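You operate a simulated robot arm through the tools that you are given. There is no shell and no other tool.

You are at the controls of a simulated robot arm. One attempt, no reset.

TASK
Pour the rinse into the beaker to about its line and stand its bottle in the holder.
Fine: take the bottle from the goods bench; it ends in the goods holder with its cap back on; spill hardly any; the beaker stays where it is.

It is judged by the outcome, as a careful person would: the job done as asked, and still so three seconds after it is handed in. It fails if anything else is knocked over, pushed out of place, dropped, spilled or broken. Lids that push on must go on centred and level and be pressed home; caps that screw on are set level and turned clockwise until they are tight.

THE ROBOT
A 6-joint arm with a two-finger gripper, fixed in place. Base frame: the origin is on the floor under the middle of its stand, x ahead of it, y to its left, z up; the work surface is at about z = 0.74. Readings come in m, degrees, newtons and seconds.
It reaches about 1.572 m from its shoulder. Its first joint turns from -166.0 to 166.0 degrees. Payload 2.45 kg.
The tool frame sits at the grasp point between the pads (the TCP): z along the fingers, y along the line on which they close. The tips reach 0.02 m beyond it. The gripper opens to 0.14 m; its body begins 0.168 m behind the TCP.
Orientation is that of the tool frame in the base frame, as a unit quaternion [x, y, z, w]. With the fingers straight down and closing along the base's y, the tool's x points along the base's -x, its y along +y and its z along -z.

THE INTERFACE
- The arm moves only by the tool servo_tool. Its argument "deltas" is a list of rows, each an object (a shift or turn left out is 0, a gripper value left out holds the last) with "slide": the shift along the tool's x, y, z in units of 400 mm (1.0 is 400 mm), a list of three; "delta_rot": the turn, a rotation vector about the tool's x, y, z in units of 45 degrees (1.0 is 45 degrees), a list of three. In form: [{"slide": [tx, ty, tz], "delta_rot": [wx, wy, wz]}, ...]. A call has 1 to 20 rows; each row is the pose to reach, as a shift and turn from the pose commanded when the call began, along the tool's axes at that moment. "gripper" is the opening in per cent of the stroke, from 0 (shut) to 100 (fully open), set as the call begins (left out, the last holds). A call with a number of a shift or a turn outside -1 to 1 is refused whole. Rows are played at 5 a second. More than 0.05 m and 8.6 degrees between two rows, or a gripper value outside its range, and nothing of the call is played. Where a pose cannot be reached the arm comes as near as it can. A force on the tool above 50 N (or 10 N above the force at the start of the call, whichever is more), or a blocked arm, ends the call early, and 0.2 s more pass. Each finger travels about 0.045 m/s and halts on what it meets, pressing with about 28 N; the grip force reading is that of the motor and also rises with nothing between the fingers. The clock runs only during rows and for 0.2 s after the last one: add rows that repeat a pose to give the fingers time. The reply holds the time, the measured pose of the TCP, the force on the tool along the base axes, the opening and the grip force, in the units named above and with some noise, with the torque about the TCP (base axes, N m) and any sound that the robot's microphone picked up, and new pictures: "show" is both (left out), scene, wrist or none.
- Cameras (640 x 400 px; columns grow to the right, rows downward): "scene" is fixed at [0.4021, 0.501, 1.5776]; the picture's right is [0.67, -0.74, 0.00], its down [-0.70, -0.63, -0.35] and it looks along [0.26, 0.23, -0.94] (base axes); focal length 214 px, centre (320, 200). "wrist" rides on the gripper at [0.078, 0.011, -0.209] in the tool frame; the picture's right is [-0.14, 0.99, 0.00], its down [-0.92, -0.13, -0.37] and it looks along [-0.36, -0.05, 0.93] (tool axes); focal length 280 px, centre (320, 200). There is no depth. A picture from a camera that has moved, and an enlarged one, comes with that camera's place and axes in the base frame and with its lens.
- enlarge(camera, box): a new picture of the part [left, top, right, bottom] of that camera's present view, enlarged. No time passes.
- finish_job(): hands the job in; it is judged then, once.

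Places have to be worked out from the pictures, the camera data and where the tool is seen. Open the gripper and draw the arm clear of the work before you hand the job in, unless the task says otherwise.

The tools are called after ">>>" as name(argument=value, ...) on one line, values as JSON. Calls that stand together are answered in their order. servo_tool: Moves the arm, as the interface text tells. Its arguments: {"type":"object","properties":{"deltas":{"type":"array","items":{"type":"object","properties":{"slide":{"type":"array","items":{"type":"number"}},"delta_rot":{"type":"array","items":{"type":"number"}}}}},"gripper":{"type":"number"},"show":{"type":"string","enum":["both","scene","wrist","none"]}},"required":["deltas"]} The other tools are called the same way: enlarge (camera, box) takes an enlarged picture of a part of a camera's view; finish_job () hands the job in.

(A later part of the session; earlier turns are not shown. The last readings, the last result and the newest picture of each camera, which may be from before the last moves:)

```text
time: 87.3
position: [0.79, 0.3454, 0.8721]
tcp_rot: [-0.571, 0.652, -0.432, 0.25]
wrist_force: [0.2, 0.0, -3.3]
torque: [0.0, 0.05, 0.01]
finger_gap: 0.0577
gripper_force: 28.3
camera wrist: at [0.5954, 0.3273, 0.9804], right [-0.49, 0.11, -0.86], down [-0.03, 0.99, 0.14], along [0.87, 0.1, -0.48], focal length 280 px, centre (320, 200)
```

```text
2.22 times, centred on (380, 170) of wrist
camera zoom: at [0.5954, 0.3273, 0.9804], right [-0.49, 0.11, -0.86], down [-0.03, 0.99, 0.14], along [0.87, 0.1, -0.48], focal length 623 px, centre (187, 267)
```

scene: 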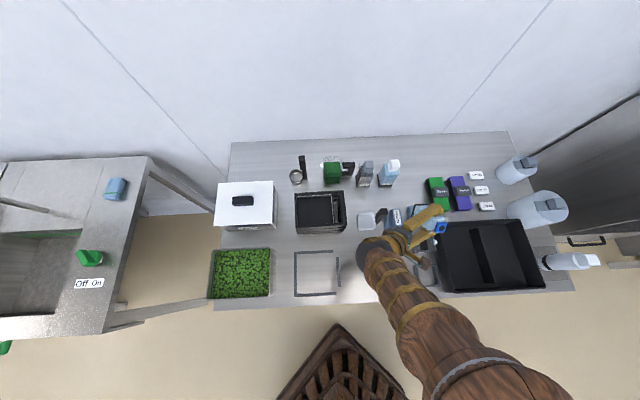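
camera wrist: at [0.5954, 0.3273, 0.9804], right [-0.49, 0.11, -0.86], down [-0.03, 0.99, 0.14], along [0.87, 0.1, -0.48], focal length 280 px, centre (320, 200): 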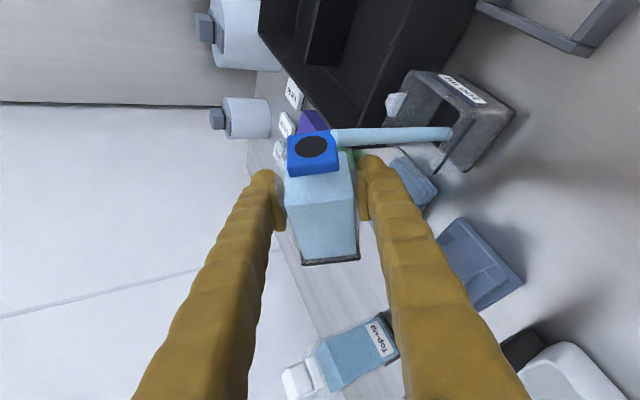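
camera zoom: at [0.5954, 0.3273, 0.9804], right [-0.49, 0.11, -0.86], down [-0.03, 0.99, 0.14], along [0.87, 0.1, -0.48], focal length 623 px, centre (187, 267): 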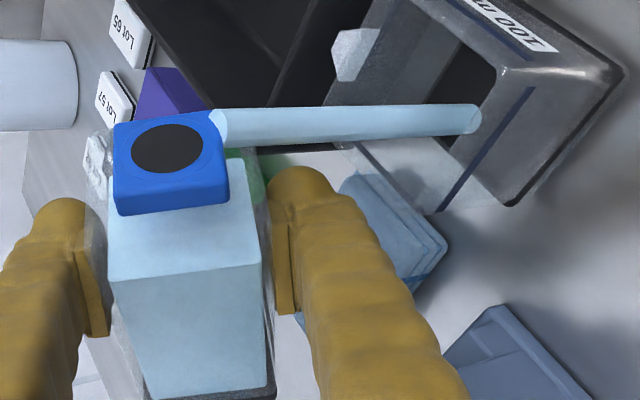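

Flow has started and the stream lands inside the beaker. I hold this angle and monitor the level.

>>> servo_tool(deltas=[{"slide": [0, 0, 0]}, {"slide": [0, 0, 0]}], show="both")

>>> enlarge(camera="wrist", box=[360, 50, 540, 190])

>>> enlarge(camera="scene", box=[400, 200, 460, 270])

```text
time: 87.9
position: [0.7904, 0.3457, 0.8714]
tcp_rot: [-0.571, 0.652, -0.432, 0.25]
wrist_force: [0.5, 0.0, -3.3]
torque: [-0.04, 0.02, 0.0]
finger_gap: 0.0578
gripper_force: 28.0
camera wrist: at [0.5954, 0.3273, 0.9804], right [-0.49, 0.11, -0.86], down [-0.03, 0.99, 0.14], along [0.87, 0.1, -0.48], focal length 280 px, centre (320, 200)
```

scene: 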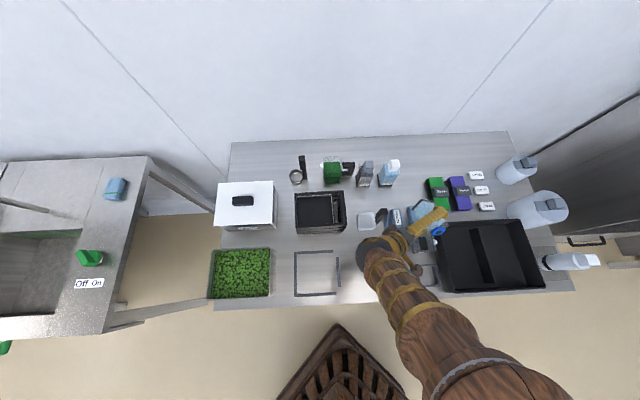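
wrist: 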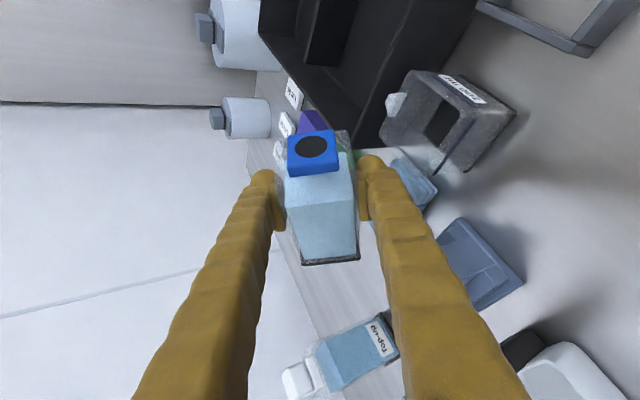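

```text
2.86 times, centred on (450, 120) of wrist
camera zoom: at [0.5954, 0.3273, 0.9804], right [-0.49, 0.11, -0.86], down [-0.03, 0.99, 0.14], along [0.87, 0.1, -0.48], focal length 801 px, centre (-51, 429)
```

zoom: 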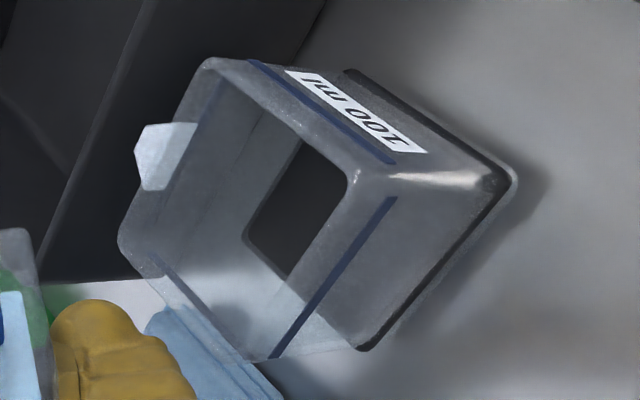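

```text
5.71 times, centred on (430, 235) of scene
camera zoom: at [0.4021, 0.501, 1.5776], right [0.67, -0.74, 0.0], down [-0.7, -0.63, -0.35], along [0.26, 0.23, -0.94], focal length 1226 px, centre (-309, 0)
```

zoom: 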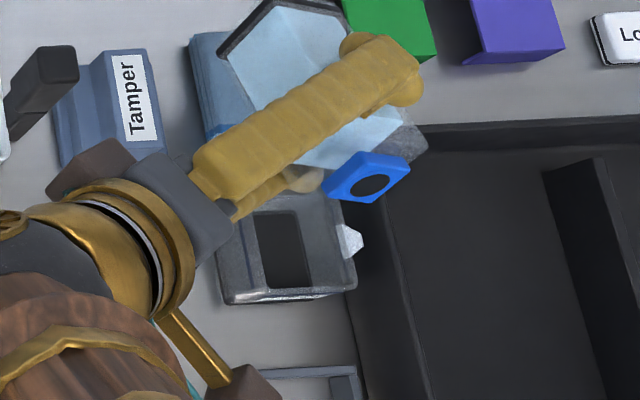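

The flow stopped by itself: each tilt pours until the liquid falls below the lip, so it is well controllable. I continue in small tilt steps, checking the level.

>>> servo_tool(deltas=[{"delta_rot": [0, 0, 0.022]}, {"delta_rot": [0, 0, 0.044]}, {"delta_rot": [0, 0, 0.067]}], show="wrist")

>>> enlarge(camera="wrist", box=[280, 50, 520, 200])

```text
time: 88.7
position: [0.7903, 0.3467, 0.8718]
tcp_rot: [-0.554, 0.666, -0.425, 0.262]
wrist_force: [0.0, 0.7, -3.9]
torque: [-0.03, 0.04, 0.02]
finger_gap: 0.0576
gripper_force: 28.1
camera wrist: at [0.5931, 0.3277, 0.9765], right [-0.48, 0.16, -0.86], down [-0.01, 0.98, 0.18], along [0.88, 0.09, -0.47], focal length 280 px, centre (320, 200)
```

wrist: 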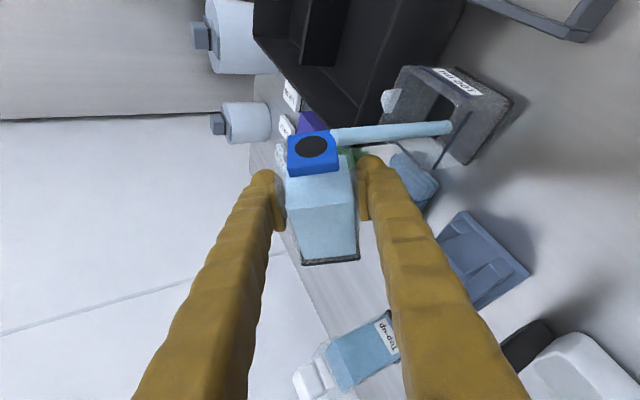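

```text
2.67 times, centred on (400, 125) of wrist
camera zoom: at [0.5931, 0.3277, 0.9765], right [-0.48, 0.16, -0.86], down [-0.01, 0.98, 0.18], along [0.88, 0.09, -0.47], focal length 748 px, centre (107, 400)
```

zoom: 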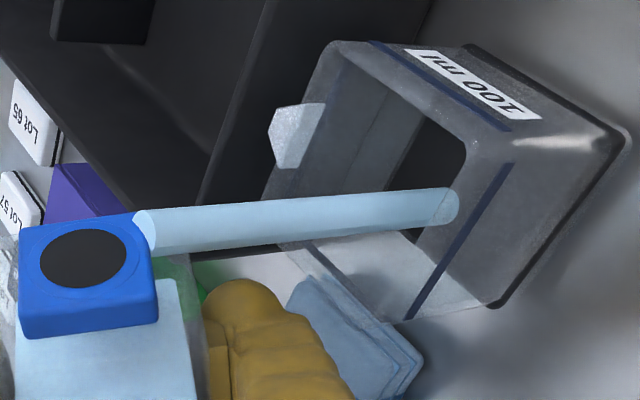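

Stream is falling near the centre of the beaker. I let it settle and check the level.

>>> servo_tool(deltas=[{"slide": [0, 0, 0]}, {"slide": [0, 0, 0]}, {"slide": [0, 0, 0]}], show="none")

>>> enlarge(camera="wrist", box=[360, 40, 540, 180])

```text
time: 89.5
position: [0.7913, 0.3459, 0.8713]
tcp_rot: [-0.553, 0.667, -0.425, 0.262]
wrist_force: [0.1, 0.6, -2.8]
torque: [-0.02, 0.03, 0.02]
finger_gap: 0.0578
gripper_force: 28.0
```

```text
2.86 times, centred on (450, 110) of wrist
camera zoom: at [0.5931, 0.3277, 0.9766], right [-0.48, 0.16, -0.86], down [-0.01, 0.98, 0.18], along [0.88, 0.09, -0.47], focal length 801 px, centre (-51, 457)
```

zoom: 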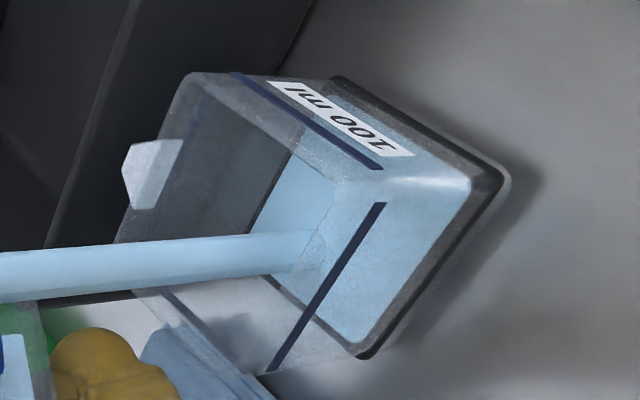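

The level has risen quickly and is near the line. I tilt back immediately to stop the flow.

>>> servo_tool(deltas=[{"delta_rot": [0, 0, -0.18]}, {"delta_rot": [0, 0, -0.35]}], show="both")

>>> enlarge(camera="wrist", box=[370, 60, 530, 200])

>>> enlarge(camera="scene", box=[400, 200, 460, 270])

```text
time: 90.1
position: [0.7907, 0.3453, 0.8716]
tcp_rot: [0.64, -0.584, 0.457, -0.201]
wrist_force: [0.1, -0.4, -3.0]
torque: [-0.02, 0.04, -0.02]
finger_gap: 0.0577
gripper_force: 28.3
camera wrist: at [0.6048, 0.3272, 0.9956], right [-0.55, -0.11, -0.83], down [-0.14, 0.99, -0.04], along [0.83, 0.1, -0.55], focal length 280 px, centre (320, 200)
```

scene: 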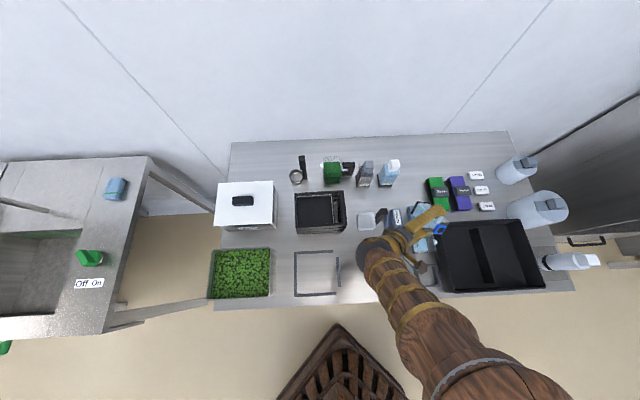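
wrist: 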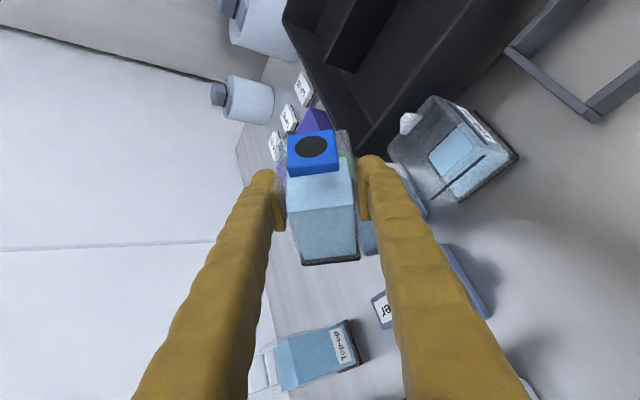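

```text
2.86 times, centred on (450, 130) of wrist
camera zoom: at [0.6048, 0.3272, 0.9956], right [-0.55, -0.11, -0.83], down [-0.14, 0.99, -0.04], along [0.83, 0.1, -0.55], focal length 801 px, centre (-51, 400)
```

zoom: 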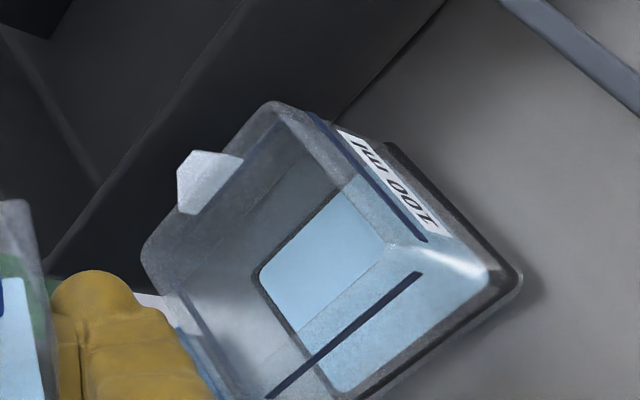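

```text
5.71 times, centred on (430, 235) of scene
camera zoom: at [0.4021, 0.501, 1.5776], right [0.67, -0.74, 0.0], down [-0.7, -0.63, -0.35], along [0.26, 0.23, -0.94], focal length 1226 px, centre (-309, 0)
```

zoom: 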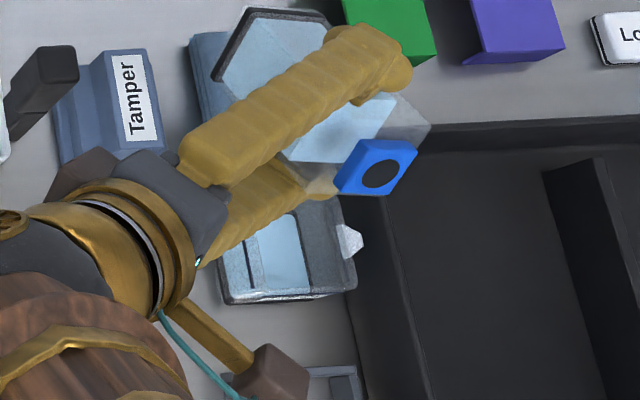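

Flow stopped. I zoom in to judge the level against the line.

>>> enlarge(camera="wrist", box=[415, 90, 535, 210])

>>> enlarge(camera="scene", box=[412, 230, 442, 255])

```text
3.33 times, centred on (475, 150) of wrist
camera zoom: at [0.6048, 0.3272, 0.9956], right [-0.55, -0.11, -0.83], down [-0.14, 0.99, -0.04], along [0.83, 0.1, -0.55], focal length 935 px, centre (-197, 367)
```

zoom: 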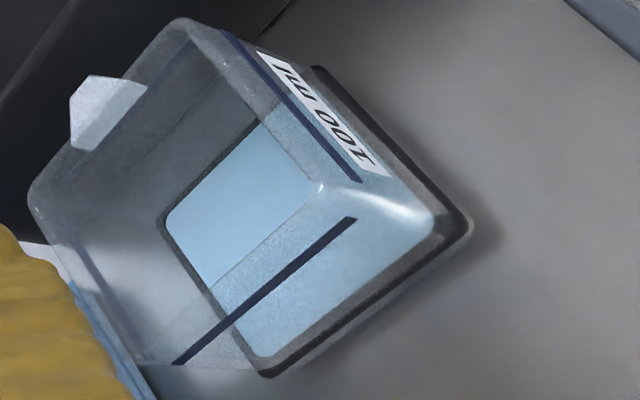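

```text
16.00 times, centred on (427, 242) of scene
camera zoom: at [0.4021, 0.501, 1.5776], right [0.67, -0.74, 0.0], down [-0.7, -0.63, -0.35], along [0.26, 0.23, -0.94], focal length 3432 px, centre (-1392, -480)
```

zoom: 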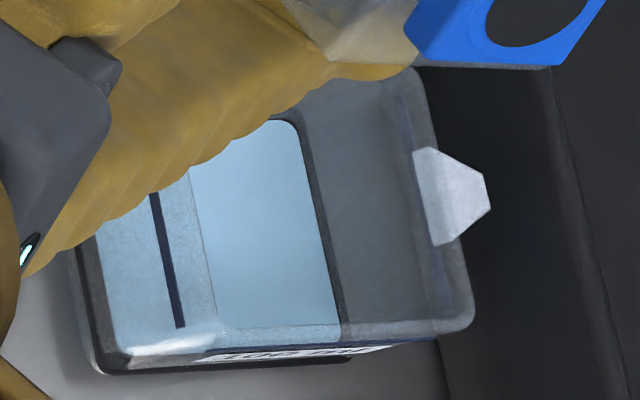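

That blue square is just a thin layer on the beaker floor (z≈0.75), well below the line at 0.779. I resume pouring at the same angle for about a second, then check again.

>>> servo_tool(deltas=[{"delta_rot": [0, 0, 0.17]}, {"delta_rot": [0, 0, 0.34]}, {"delta_rot": [0, 0, 0.36]}, {"delta_rot": [0, 0, 0.36]}, {"delta_rot": [0, 0, 0.36]}, {"delta_rot": [0, 0, 0.36]}], show="both")

>>> enlarge(camera="wrist", box=[360, 40, 540, 180])

>>> enlarge(camera="scene", box=[412, 230, 442, 255])

```text
time: 91.5
position: [0.7911, 0.3463, 0.8714]
tcp_rot: [-0.552, 0.668, -0.424, 0.264]
wrist_force: [-1.0, 0.1, -2.7]
torque: [-0.04, 0.07, -0.01]
finger_gap: 0.0576
gripper_force: 28.7
camera wrist: at [0.5933, 0.3273, 0.976], right [-0.47, 0.16, -0.86], down [0.0, 0.98, 0.19], along [0.88, 0.09, -0.47], focal length 280 px, centre (320, 200)
```

scene: 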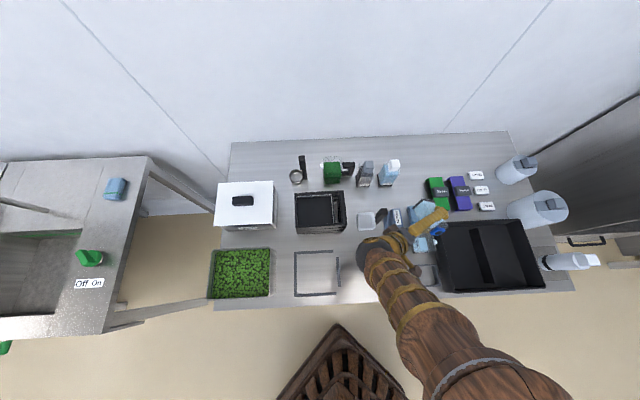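
wrist: 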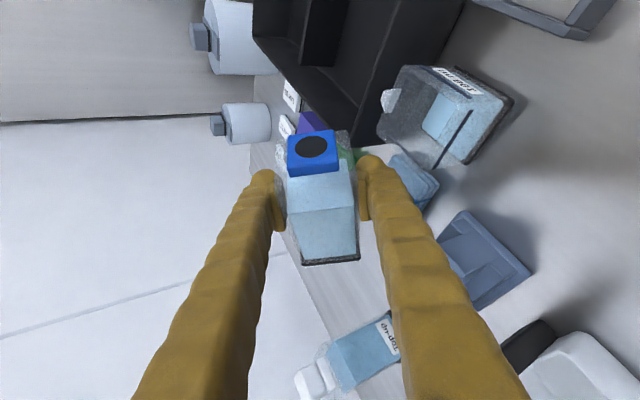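

```text
2.86 times, centred on (450, 110) of wrist
camera zoom: at [0.5933, 0.3273, 0.976], right [-0.47, 0.16, -0.86], down [0.0, 0.98, 0.19], along [0.88, 0.09, -0.47], focal length 801 px, centre (-51, 457)
```

zoom: 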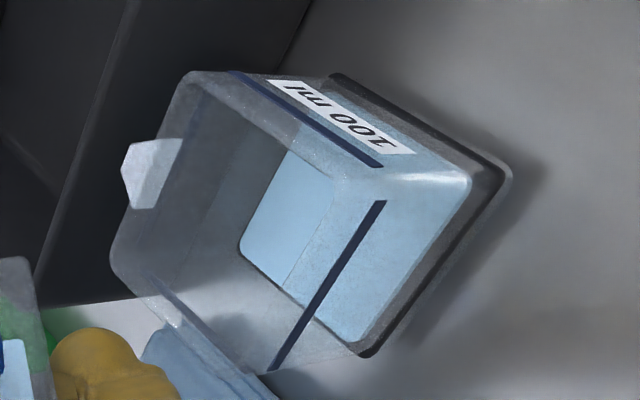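

```text
16.00 times, centred on (427, 242) of scene
camera zoom: at [0.4021, 0.501, 1.5776], right [0.67, -0.74, 0.0], down [-0.7, -0.63, -0.35], along [0.26, 0.23, -0.94], focal length 3432 px, centre (-1392, -480)
```

zoom: 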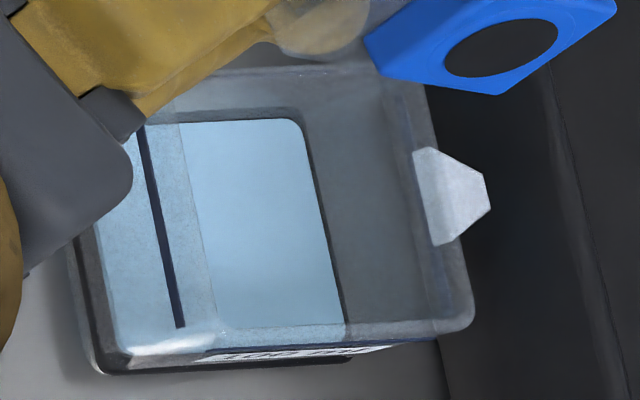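

Flow ceased again at this angle (thin layer only). I tilt 4° further and hold.

>>> servo_tool(deltas=[{"delta_rot": [0, 0, 0.03]}, {"delta_rot": [0, 0, 0.06]}, {"delta_rot": [0, 0, 0.09]}, {"delta_rot": [0, 0, 0.09]}, {"delta_rot": [0, 0, 0.09]}, {"delta_rot": [0, 0, 0.09]}], show="wrist")

>>> enlarge(camera="wrist", box=[340, 40, 540, 180])

>>> enlarge(camera="scene", box=[412, 230, 442, 255])

```text
time: 92.9
position: [0.7895, 0.3458, 0.8723]
tcp_rot: [-0.527, 0.688, -0.414, 0.279]
wrist_force: [1.0, 0.5, -3.1]
torque: [-0.01, 0.0, 0.01]
finger_gap: 0.0579
gripper_force: 27.6
camera wrist: at [0.5907, 0.3288, 0.9719], right [-0.45, 0.23, -0.86], down [0.03, 0.97, 0.25], along [0.89, 0.09, -0.44], focal length 280 px, centre (320, 200)
```

wrist: 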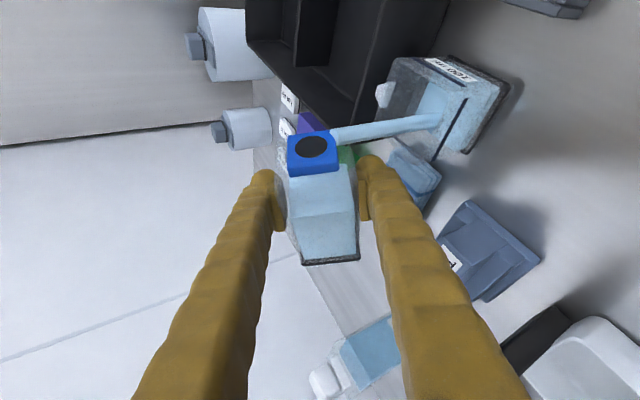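

```text
2.86 times, centred on (440, 110) of wrist
camera zoom: at [0.5907, 0.3288, 0.9719], right [-0.45, 0.23, -0.86], down [0.03, 0.97, 0.25], along [0.89, 0.09, -0.44], focal length 801 px, centre (-23, 457)
```

zoom: 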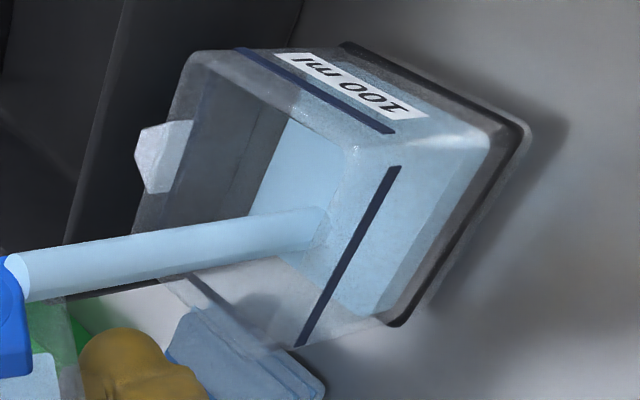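

```text
16.00 times, centred on (427, 242) of scene
camera zoom: at [0.4021, 0.501, 1.5776], right [0.67, -0.74, 0.0], down [-0.7, -0.63, -0.35], along [0.26, 0.23, -0.94], focal length 3432 px, centre (-1392, -480)
```

zoom: 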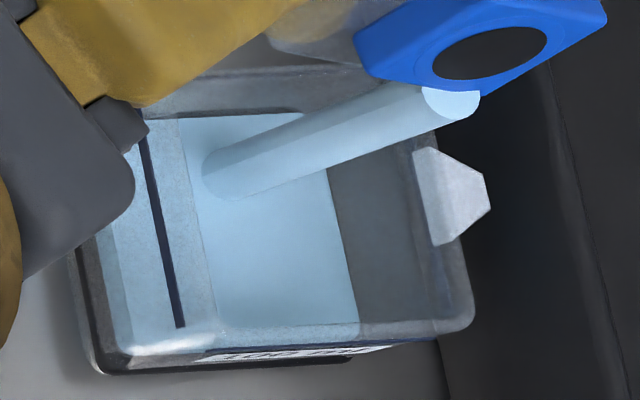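

Level is rising (about a quarter to a third of the way to the line) and the stream is well inside. I hold for another second.

>>> servo_tool(deltas=[{"slide": [0, 0, 0]}, {"slide": [0, 0, 0]}, {"slide": [0, 0, 0]}, {"slide": [0, 0, 0]}], show="none")

>>> enlarge(camera="wrist", box=[340, 40, 540, 180])

>>> enlarge(camera="scene", box=[412, 230, 442, 255])

```text
time: 93.9
position: [0.7896, 0.3459, 0.8732]
tcp_rot: [-0.528, 0.688, -0.414, 0.278]
wrist_force: [-0.2, 0.0, -3.6]
torque: [-0.05, 0.02, 0.02]
finger_gap: 0.0579
gripper_force: 27.9
```

```text
2.86 times, centred on (440, 110) of wrist
camera zoom: at [0.5907, 0.3288, 0.9719], right [-0.45, 0.23, -0.86], down [0.03, 0.97, 0.25], along [0.89, 0.09, -0.44], focal length 801 px, centre (-23, 457)
```

zoom: 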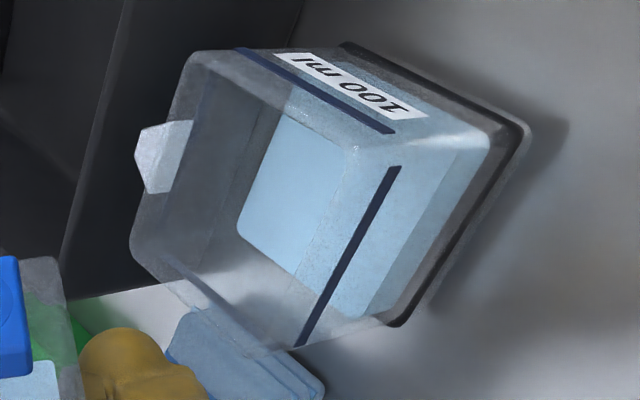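

```text
16.00 times, centred on (427, 242) of scene
camera zoom: at [0.4021, 0.501, 1.5776], right [0.67, -0.74, 0.0], down [-0.7, -0.63, -0.35], along [0.26, 0.23, -0.94], focal length 3432 px, centre (-1392, -480)
```

zoom: 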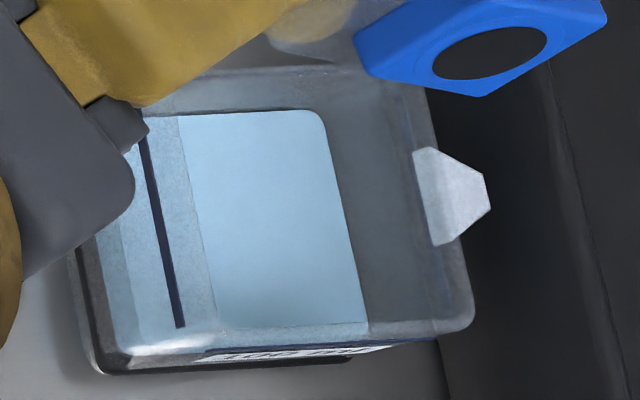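

About 35–40 % of the line height now, and flow stopped again at this angle. Another 4° and hold.

>>> servo_tool(deltas=[{"delta_rot": [0, 0, 0.03]}, {"delta_rot": [0, 0, 0.06]}, {"delta_rot": [0, 0, 0.085]}, {"delta_rot": [0, 0, 0.085]}, {"delta_rot": [0, 0, 0.085]}, {"delta_rot": [0, 0, 0.085]}, {"delta_rot": [0, 0, 0.085]}, {"delta_rot": [0, 0, 0.085]}, {"delta_rot": [0, 0, 0.085]}, {"delta_rot": [0, 0, 0.085]}], show="wrist")

>>> enlarge(camera="wrist", box=[340, 40, 540, 180])

>>> enlarge(camera="scene", box=[412, 230, 442, 255])

```text
time: 96.1
position: [0.7898, 0.3446, 0.8728]
tcp_rot: [-0.505, 0.704, -0.405, 0.292]
wrist_force: [0.3, 0.1, -3.3]
torque: [-0.05, 0.06, -0.01]
finger_gap: 0.0574
gripper_force: 27.6
camera wrist: at [0.5886, 0.3298, 0.9671], right [-0.43, 0.29, -0.86], down [0.05, 0.95, 0.3], along [0.9, 0.08, -0.42], focal length 280 px, centre (320, 200)
```

wrist: 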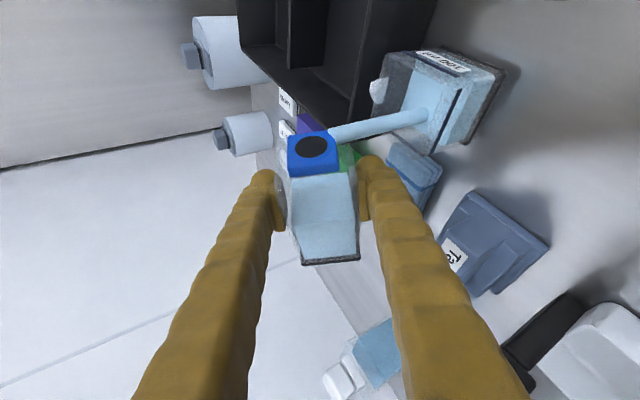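

```text
2.86 times, centred on (440, 110) of wrist
camera zoom: at [0.5886, 0.3298, 0.9671], right [-0.43, 0.29, -0.86], down [0.05, 0.95, 0.3], along [0.9, 0.08, -0.42], focal length 801 px, centre (-23, 457)
```

zoom: 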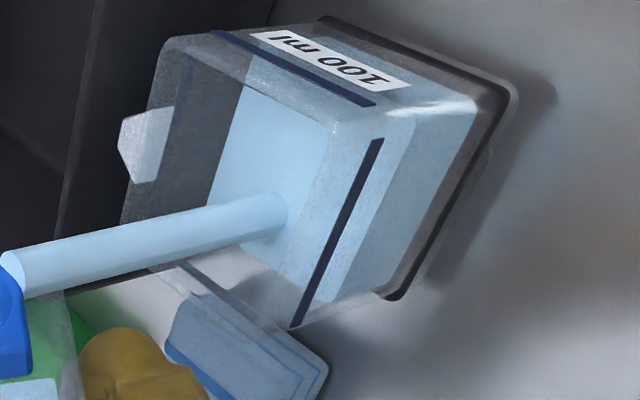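

```text
16.00 times, centred on (427, 242) of scene
camera zoom: at [0.4021, 0.501, 1.5776], right [0.67, -0.74, 0.0], down [-0.7, -0.63, -0.35], along [0.26, 0.23, -0.94], focal length 3432 px, centre (-1392, -480)
```

zoom: 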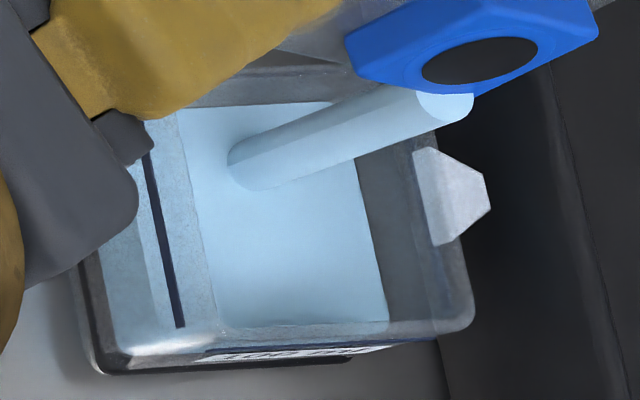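

Level now about 60–65 % and still flowing gently. I hold briefly and recheck.

>>> servo_tool(deltas=[{"slide": [0, 0, 0]}, {"slide": [0, 0, 0]}], show="none")

>>> enlarge(camera="wrist", box=[380, 40, 520, 160])

>>> enlarge(camera="scene", box=[412, 230, 442, 255])

```text
time: 96.7
position: [0.7909, 0.3456, 0.8723]
tcp_rot: [-0.503, 0.705, -0.405, 0.292]
wrist_force: [0.0, -0.3, -3.4]
torque: [-0.06, 0.03, 0.03]
finger_gap: 0.0578
gripper_force: 27.7
```

```text
3.33 times, centred on (450, 100) of wrist
camera zoom: at [0.5886, 0.3298, 0.9671], right [-0.43, 0.29, -0.86], down [0.05, 0.95, 0.3], along [0.9, 0.08, -0.42], focal length 935 px, centre (-113, 533)
```

zoom: 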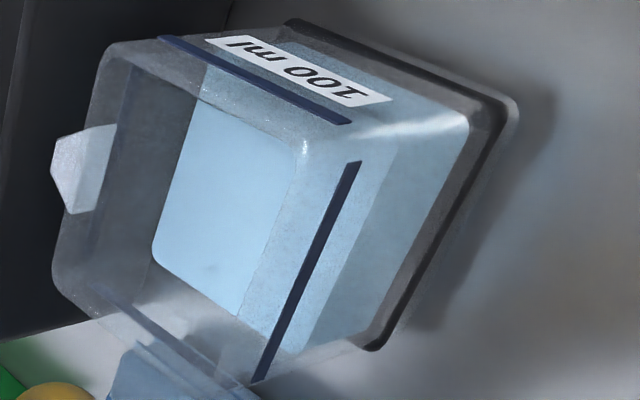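

```text
16.00 times, centred on (427, 242) of scene
camera zoom: at [0.4021, 0.501, 1.5776], right [0.67, -0.74, 0.0], down [-0.7, -0.63, -0.35], along [0.26, 0.23, -0.94], focal length 3432 px, centre (-1392, -480)
```

zoom: 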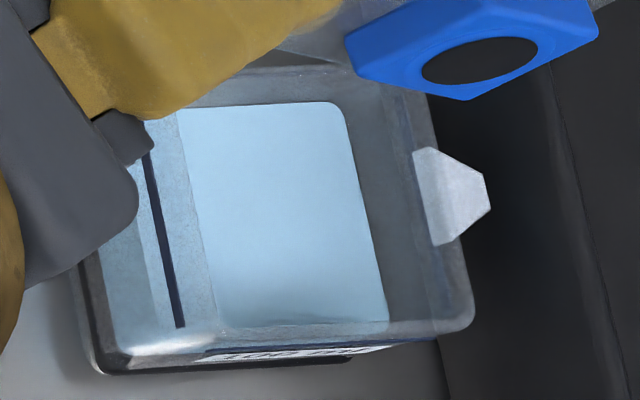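

Level at roughly two thirds of the line height. I add 2.5° more and hold.

>>> servo_tool(deltas=[{"delta_rot": [0, 0, 0.028]}, {"delta_rot": [0, 0, 0.056]}, {"delta_rot": [0, 0, 0.056]}, {"delta_rot": [0, 0, 0.056]}, {"delta_rot": [0, 0, 0.056]}, {"delta_rot": [0, 0, 0.056]}, {"delta_rot": [0, 0, 0.056]}, {"delta_rot": [0, 0, 0.056]}, {"delta_rot": [0, 0, 0.056]}], show="none")

>>> enlarge(camera="wrist", box=[380, 40, 520, 160])

>>> enlarge(camera="scene", box=[412, 230, 442, 255])

```text
time: 98.7
position: [0.7903, 0.3447, 0.8726]
tcp_rot: [-0.488, 0.716, -0.398, 0.3]
wrist_force: [0.0, -0.2, -2.3]
torque: [-0.01, 0.02, -0.01]
finger_gap: 0.0575
gripper_force: 28.1
```

```text
3.33 times, centred on (450, 100) of wrist
camera zoom: at [0.5866, 0.3314, 0.964], right [-0.41, 0.33, -0.85], down [0.07, 0.94, 0.33], along [0.91, 0.08, -0.41], focal length 935 px, centre (-113, 533)
```

zoom: 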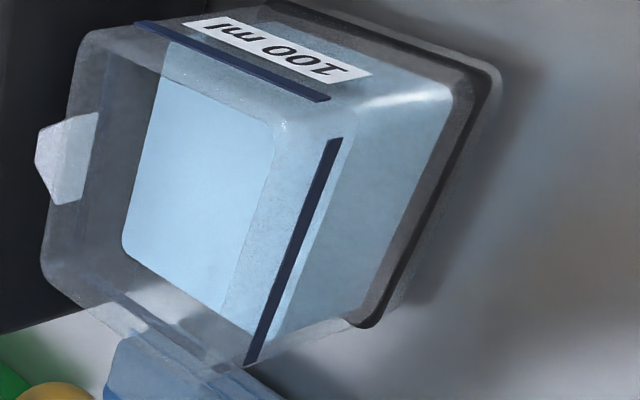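

```text
16.00 times, centred on (427, 242) of scene
camera zoom: at [0.4021, 0.501, 1.5776], right [0.67, -0.74, 0.0], down [-0.7, -0.63, -0.35], along [0.26, 0.23, -0.94], focal length 3432 px, centre (-1392, -480)
```

zoom: 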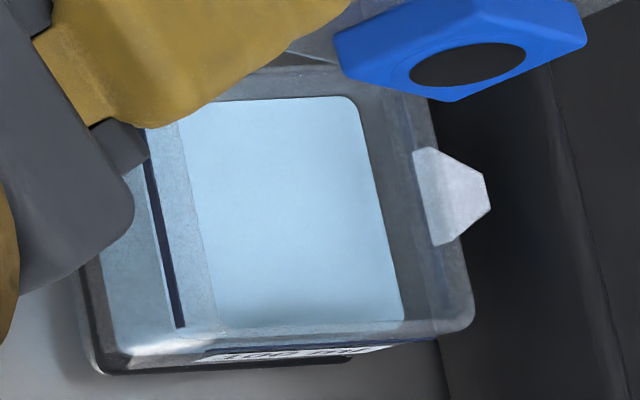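

Level ≈0.779–0.780 versus the line at ≈0.784–0.788. I add 2° more.

>>> servo_tool(deltas=[{"delta_rot": [0, 0, 0.022]}, {"delta_rot": [0, 0, 0.044]}, {"delta_rot": [0, 0, 0.044]}, {"delta_rot": [0, 0, 0.044]}, {"delta_rot": [0, 0, 0.044]}, {"delta_rot": [0, 0, 0.044]}, {"delta_rot": [0, 0, 0.044]}, {"delta_rot": [0, 0, 0.044]}, {"delta_rot": [0, 0, 0.044]}], show="none")

>>> enlarge(camera="wrist", box=[380, 30, 520, 150])

>>> enlarge(camera="scene", box=[412, 230, 442, 255])

```text
time: 100.7
position: [0.791, 0.3448, 0.8719]
tcp_rot: [-0.476, 0.724, -0.393, 0.307]
wrist_force: [0.1, 0.3, -2.8]
torque: [-0.01, 0.06, -0.02]
finger_gap: 0.0575
gripper_force: 28.1
```

```text
3.33 times, centred on (450, 90) of wrist
camera zoom: at [0.5857, 0.3322, 0.9619], right [-0.39, 0.36, -0.84], down [0.08, 0.93, 0.36], along [0.92, 0.07, -0.4], focal length 935 px, centre (-113, 567)
```

zoom: 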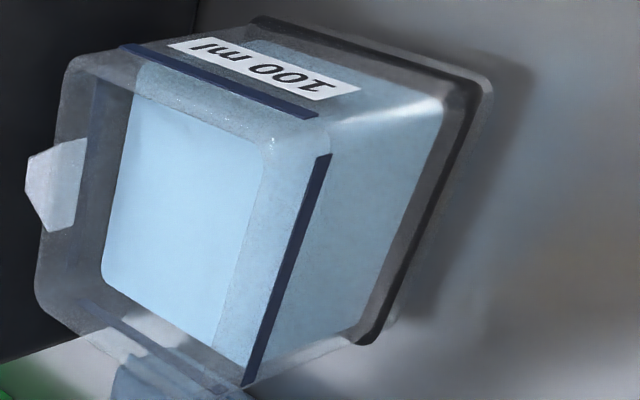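

```text
16.00 times, centred on (427, 242) of scene
camera zoom: at [0.4021, 0.501, 1.5776], right [0.67, -0.74, 0.0], down [-0.7, -0.63, -0.35], along [0.26, 0.23, -0.94], focal length 3432 px, centre (-1392, -480)
```

zoom: 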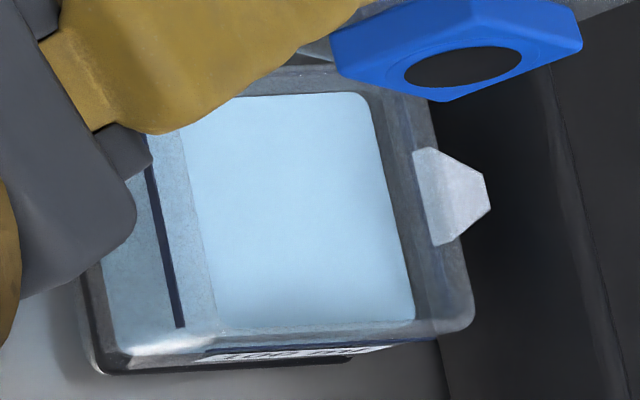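

The surface now meets the line as seen obliquely through the wall, which means it is still a few millimetres under it. I add a final 1.3°.

>>> servo_tool(deltas=[{"delta_rot": [0, 0, 0.015]}, {"delta_rot": [0, 0, 0.029]}, {"delta_rot": [0, 0, 0.029]}, {"delta_rot": [0, 0, 0.029]}, {"delta_rot": [0, 0, 0.029]}, {"delta_rot": [0, 0, 0.029]}, {"delta_rot": [0, 0, 0.029]}, {"delta_rot": [0, 0, 0.029]}], show="none")

>>> enlarge(camera="wrist", box=[380, 30, 520, 150])

>>> enlarge(camera="scene", box=[412, 230, 442, 255])

```text
time: 102.5
position: [0.7905, 0.3461, 0.8726]
tcp_rot: [-0.467, 0.73, -0.389, 0.312]
wrist_force: [-0.4, -0.3, -2.7]
torque: [-0.02, 0.01, -0.05]
finger_gap: 0.0576
gripper_force: 28.2
```

```text
3.33 times, centred on (450, 90) of wrist
camera zoom: at [0.5851, 0.3329, 0.9601], right [-0.38, 0.38, -0.84], down [0.09, 0.92, 0.38], along [0.92, 0.07, -0.39], focal length 935 px, centre (-113, 567)
```

zoom: 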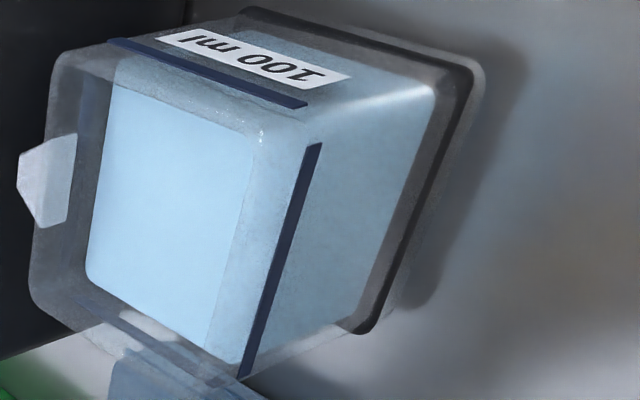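

```text
16.00 times, centred on (427, 242) of scene
camera zoom: at [0.4021, 0.501, 1.5776], right [0.67, -0.74, 0.0], down [-0.7, -0.63, -0.35], along [0.26, 0.23, -0.94], focal length 3432 px, centre (-1392, -480)
```

zoom: 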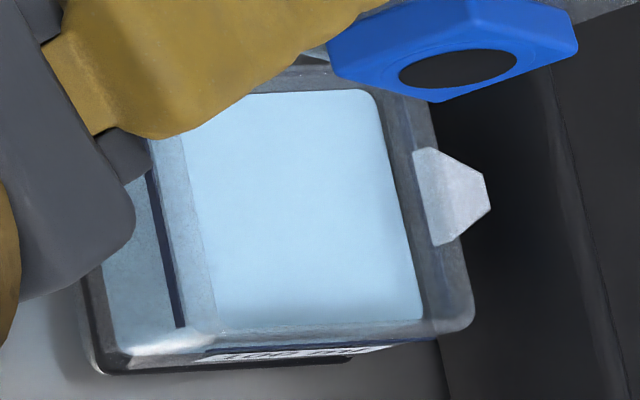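

Level and line now agree within ~2 mm (level ≈0.789, line ≈0.79). I roll the bottle back upright, first 45°.

>>> servo_tool(deltas=[{"delta_rot": [0, 0, -0.15]}, {"delta_rot": [0, 0, -0.32]}, {"delta_rot": [0, 0, -0.49]}, {"delta_rot": [0, 0, -0.66]}, {"delta_rot": [0, 0, -0.83]}, {"delta_rot": [0, 0, -1.0]}, {"delta_rot": [0, 0, -1.0]}], show="both")

>>> enlarge(camera="wrist", box=[370, 90, 530, 230])

>>> enlarge(camera="scene", box=[400, 220, 450, 260])

```text
time: 104.1
position: [0.7902, 0.3448, 0.871]
tcp_rot: [0.712, -0.494, 0.48, -0.139]
wrist_force: [0.1, 0.0, -2.8]
torque: [0.01, 0.04, 0.0]
finger_gap: 0.0579
gripper_force: 28.1
camera wrist: at [0.6164, 0.3314, 1.0117], right [-0.57, -0.35, -0.74], down [-0.28, 0.93, -0.23], along [0.77, 0.07, -0.63], focal length 280 px, centre (320, 200)
```

scene: 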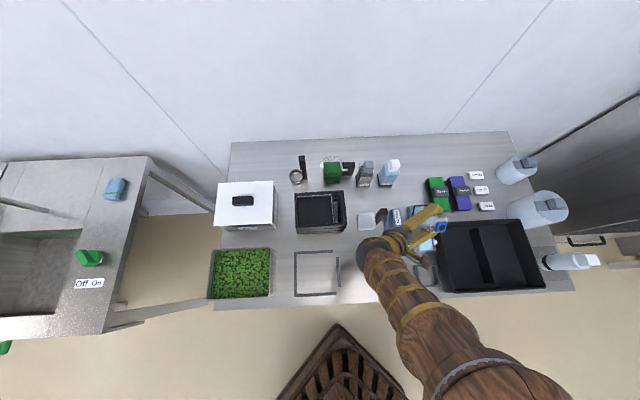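
wrist: 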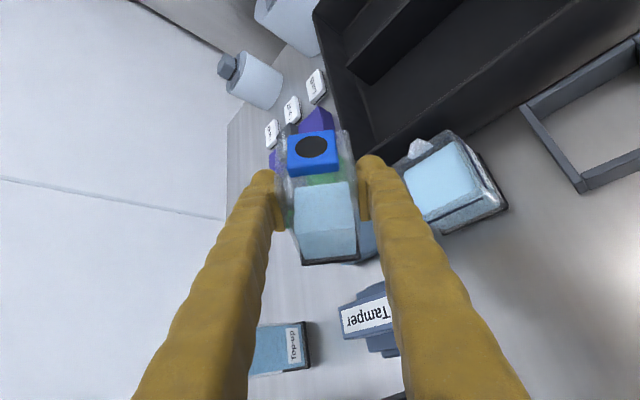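

```text
2.86 times, centred on (450, 160) of wrist
camera zoom: at [0.6164, 0.3314, 1.0117], right [-0.57, -0.35, -0.74], down [-0.28, 0.93, -0.23], along [0.77, 0.07, -0.63], focal length 801 px, centre (-51, 314)
```

zoom: 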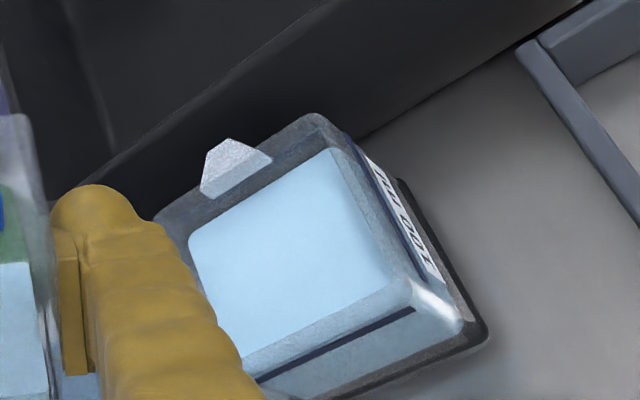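

```text
10.00 times, centred on (425, 240) of scene
camera zoom: at [0.4021, 0.501, 1.5776], right [0.67, -0.74, 0.0], down [-0.7, -0.63, -0.35], along [0.26, 0.23, -0.94], focal length 2145 px, centre (-730, -200)
```

zoom: 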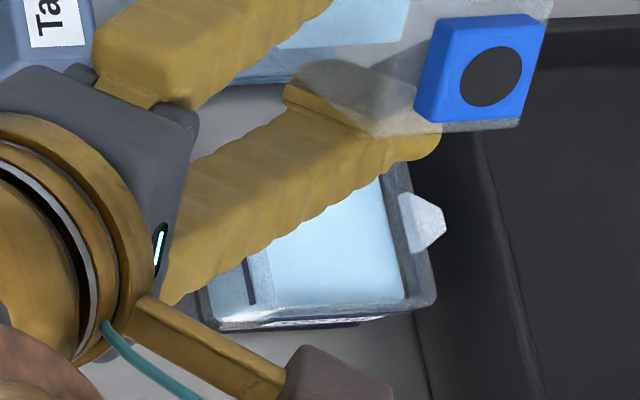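

Pour done; nothing spilled around the beaker. I raise 8 cm and roll back another 45°.

>>> servo_tool(deltas=[{"slide": [0.027, -0.034, -0.025]}, {"slide": [0.06, -0.074, -0.055]}, {"slide": [0.092, -0.113, -0.0845]}, {"slide": [0.1092, -0.1344, -0.1004]}, {"slide": [0.1092, -0.1344, -0.1004], "delta_rot": [0, 0, -0.12]}, {"slide": [0.1092, -0.1344, -0.1004], "delta_rot": [0, 0, -0.28]}, {"slide": [0.1092, -0.1344, -0.1004], "delta_rot": [0, 0, -0.44]}, {"slide": [0.1092, -0.1344, -0.1004], "delta_rot": [0, 0, -0.6]}, {"slide": [0.1092, -0.1344, -0.1004], "delta_rot": [0, 0, -0.76]}, {"slide": [0.1092, -0.1344, -0.1004], "delta_rot": [0, 0, -0.9]}, {"slide": [0.1092, -0.1344, -0.1004], "delta_rot": [0, 0, -1.0]}, {"slide": [0.1092, -0.1344, -0.1004], "delta_rot": [0, 0, -1.0]}], show="both")

```text
time: 106.7
position: [0.7911, 0.3449, 0.9544]
tcp_rot: [0.847, -0.185, 0.495, 0.055]
wrist_force: [-0.2, 0.7, -2.1]
torque: [-0.01, 0.03, 0.01]
finger_gap: 0.0577
gripper_force: 28.0
camera wrist: at [0.6489, 0.3716, 1.1236], right [-0.42, -0.88, -0.21], down [-0.66, 0.46, -0.6], along [0.62, -0.12, -0.78], focal length 280 px, centre (320, 200)
```

scene: 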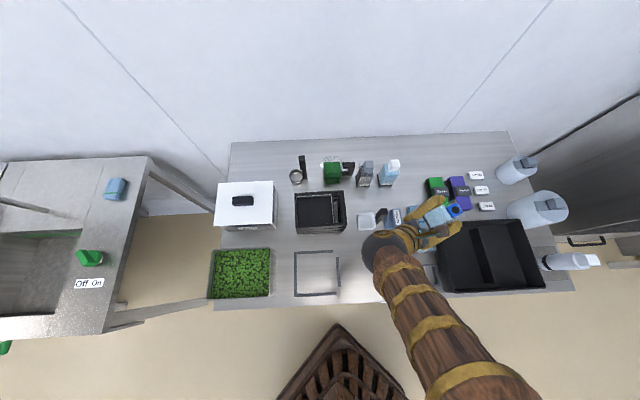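
wrist: 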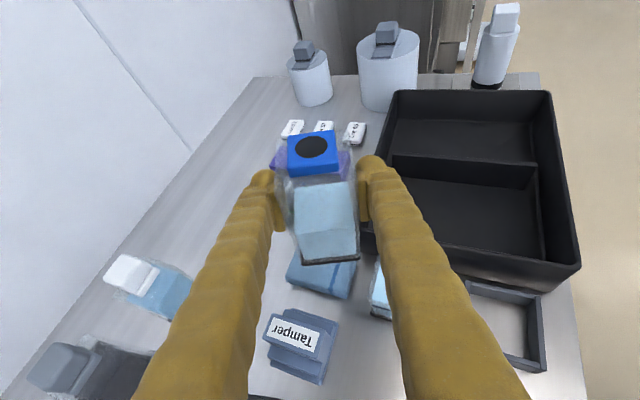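

Remaining roll 6° back to upright, then I undo the yaw.

>>> servo_tool(deltas=[{"delta_rot": [0, 0, -0.07]}, {"delta_rot": [0, 0, -0.138]}, {"delta_rot": [0, 0, -0.138]}], show="none")

>>> servo_tool(deltas=[{"delta_rot": [-0.05, 0, 0.0289]}, {"delta_rot": [-0.15, 0, 0.0866]}, {"delta_rot": [-0.26, 0, 0.15]}, {"delta_rot": [-0.37, 0, 0.2136]}, {"delta_rot": [-0.47, 0, 0.2714]}, {"delta_rot": [-0.512, 0, 0.2956]}, {"delta_rot": [-0.512, 0, 0.2956]}], show="wrist")

```text
time: 107.5
position: [0.7895, 0.3465, 0.9523]
tcp_rot: [0.855, -0.139, 0.494, 0.082]
wrist_force: [-0.2, 0.4, -2.9]
torque: [-0.03, -0.02, 0.01]
finger_gap: 0.0577
gripper_force: 27.9
```

```text
time: 109.1
position: [0.79, 0.3449, 0.9523]
tcp_rot: [0.8, -0.332, 0.46, 0.193]
wrist_force: [-0.2, 0.8, -2.7]
torque: [0.0, 0.02, 0.01]
finger_gap: 0.0576
gripper_force: 28.0
camera wrist: at [0.6825, 0.4379, 1.1242], right [-0.75, -0.65, -0.12], down [-0.46, 0.64, -0.61], along [0.47, -0.41, -0.78], focal length 280 px, centre (320, 200)
```

wrist: 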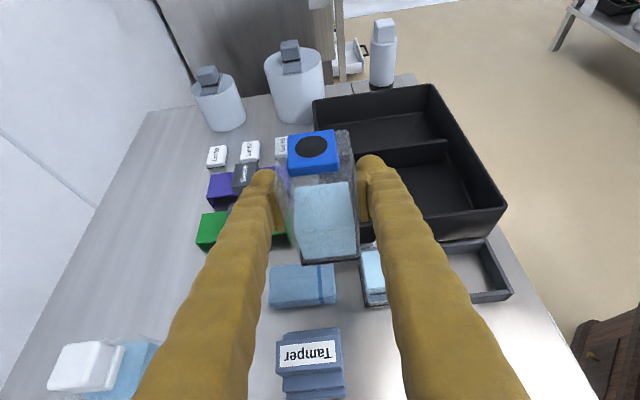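

Orientation is back to the grasp attitude. I check the bottle hasn't slipped in the grip, comparing with the earlier view.

>>> enlarge(camera="wrist", box=[240, 120, 400, 240])

>>> servo_tool(deltas=[{"slide": [-0.001, 0.015, -0.001]}, {"slide": [-0.002, 0.06, -0.002]}, {"slide": [-0.003, 0.12, -0.004]}, {"slide": [-0.004, 0.19, -0.006]}, {"slide": [-0.005, 0.26, -0.008]}, {"slide": [-0.006, 0.33, -0.01]}, {"slide": [-0.0066, 0.39, -0.0115]}, {"slide": [-0.0066, 0.42, -0.0115]}, {"slide": [-0.0066, 0.425, -0.0115]}, {"slide": [-0.0066, 0.425, -0.0115]}], show="both")

>>> enlarge(camera="wrist", box=[240, 160, 420, 320])

```text
3.33 times, centred on (320, 180) of wrist
camera zoom: at [0.6825, 0.4379, 1.1242], right [-0.75, -0.65, -0.12], down [-0.46, 0.64, -0.61], along [0.47, -0.41, -0.78], focal length 935 px, centre (320, 267)
```

zoom: 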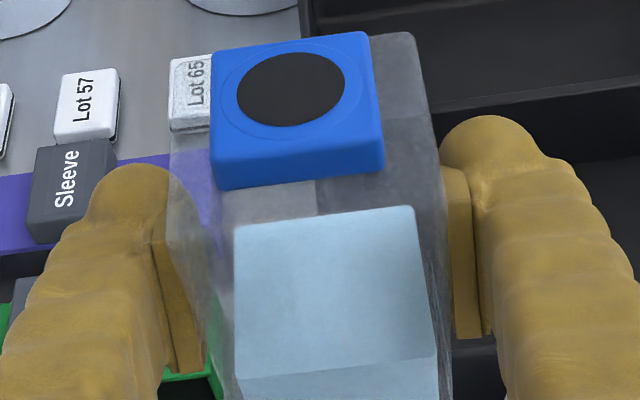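

```text
time: 111.3
position: [0.6669, 0.2294, 0.9535]
tcp_rot: [0.8, -0.331, 0.462, 0.193]
wrist_force: [-0.4, 0.0, -2.6]
torque: [0.01, 0.02, 0.01]
finger_gap: 0.0579
gripper_force: 28.5
camera wrist: at [0.559, 0.3218, 1.1257], right [-0.75, -0.65, -0.12], down [-0.46, 0.64, -0.61], along [0.47, -0.41, -0.78], focal length 280 px, centre (320, 200)
```

scene: 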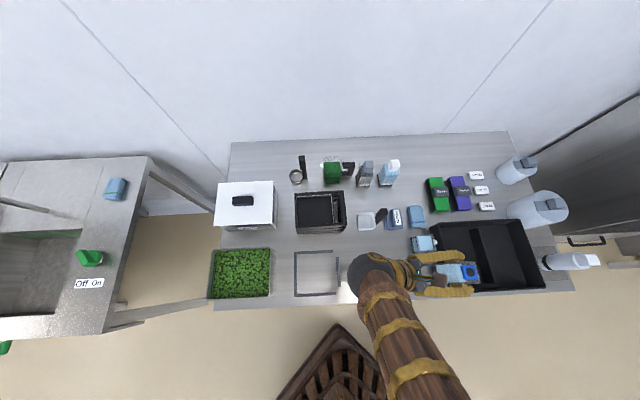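
wrist: 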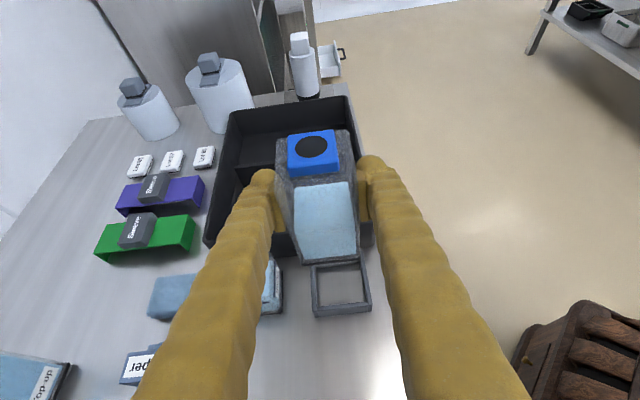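

```text
2.50 times, centred on (330, 240) of wrist
camera zoom: at [0.559, 0.3218, 1.1257], right [-0.75, -0.65, -0.12], down [-0.46, 0.64, -0.61], along [0.47, -0.41, -0.78], focal length 701 px, centre (295, 100)
```

zoom: 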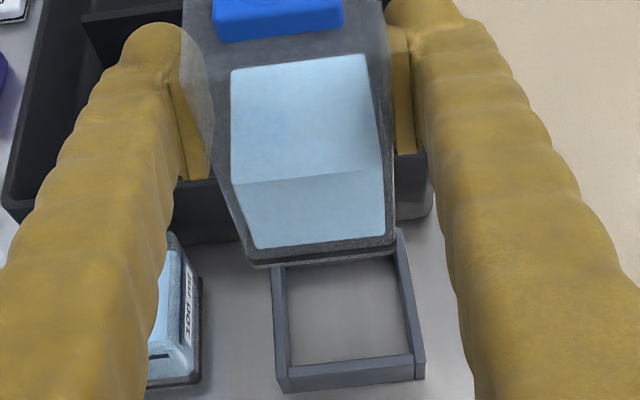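

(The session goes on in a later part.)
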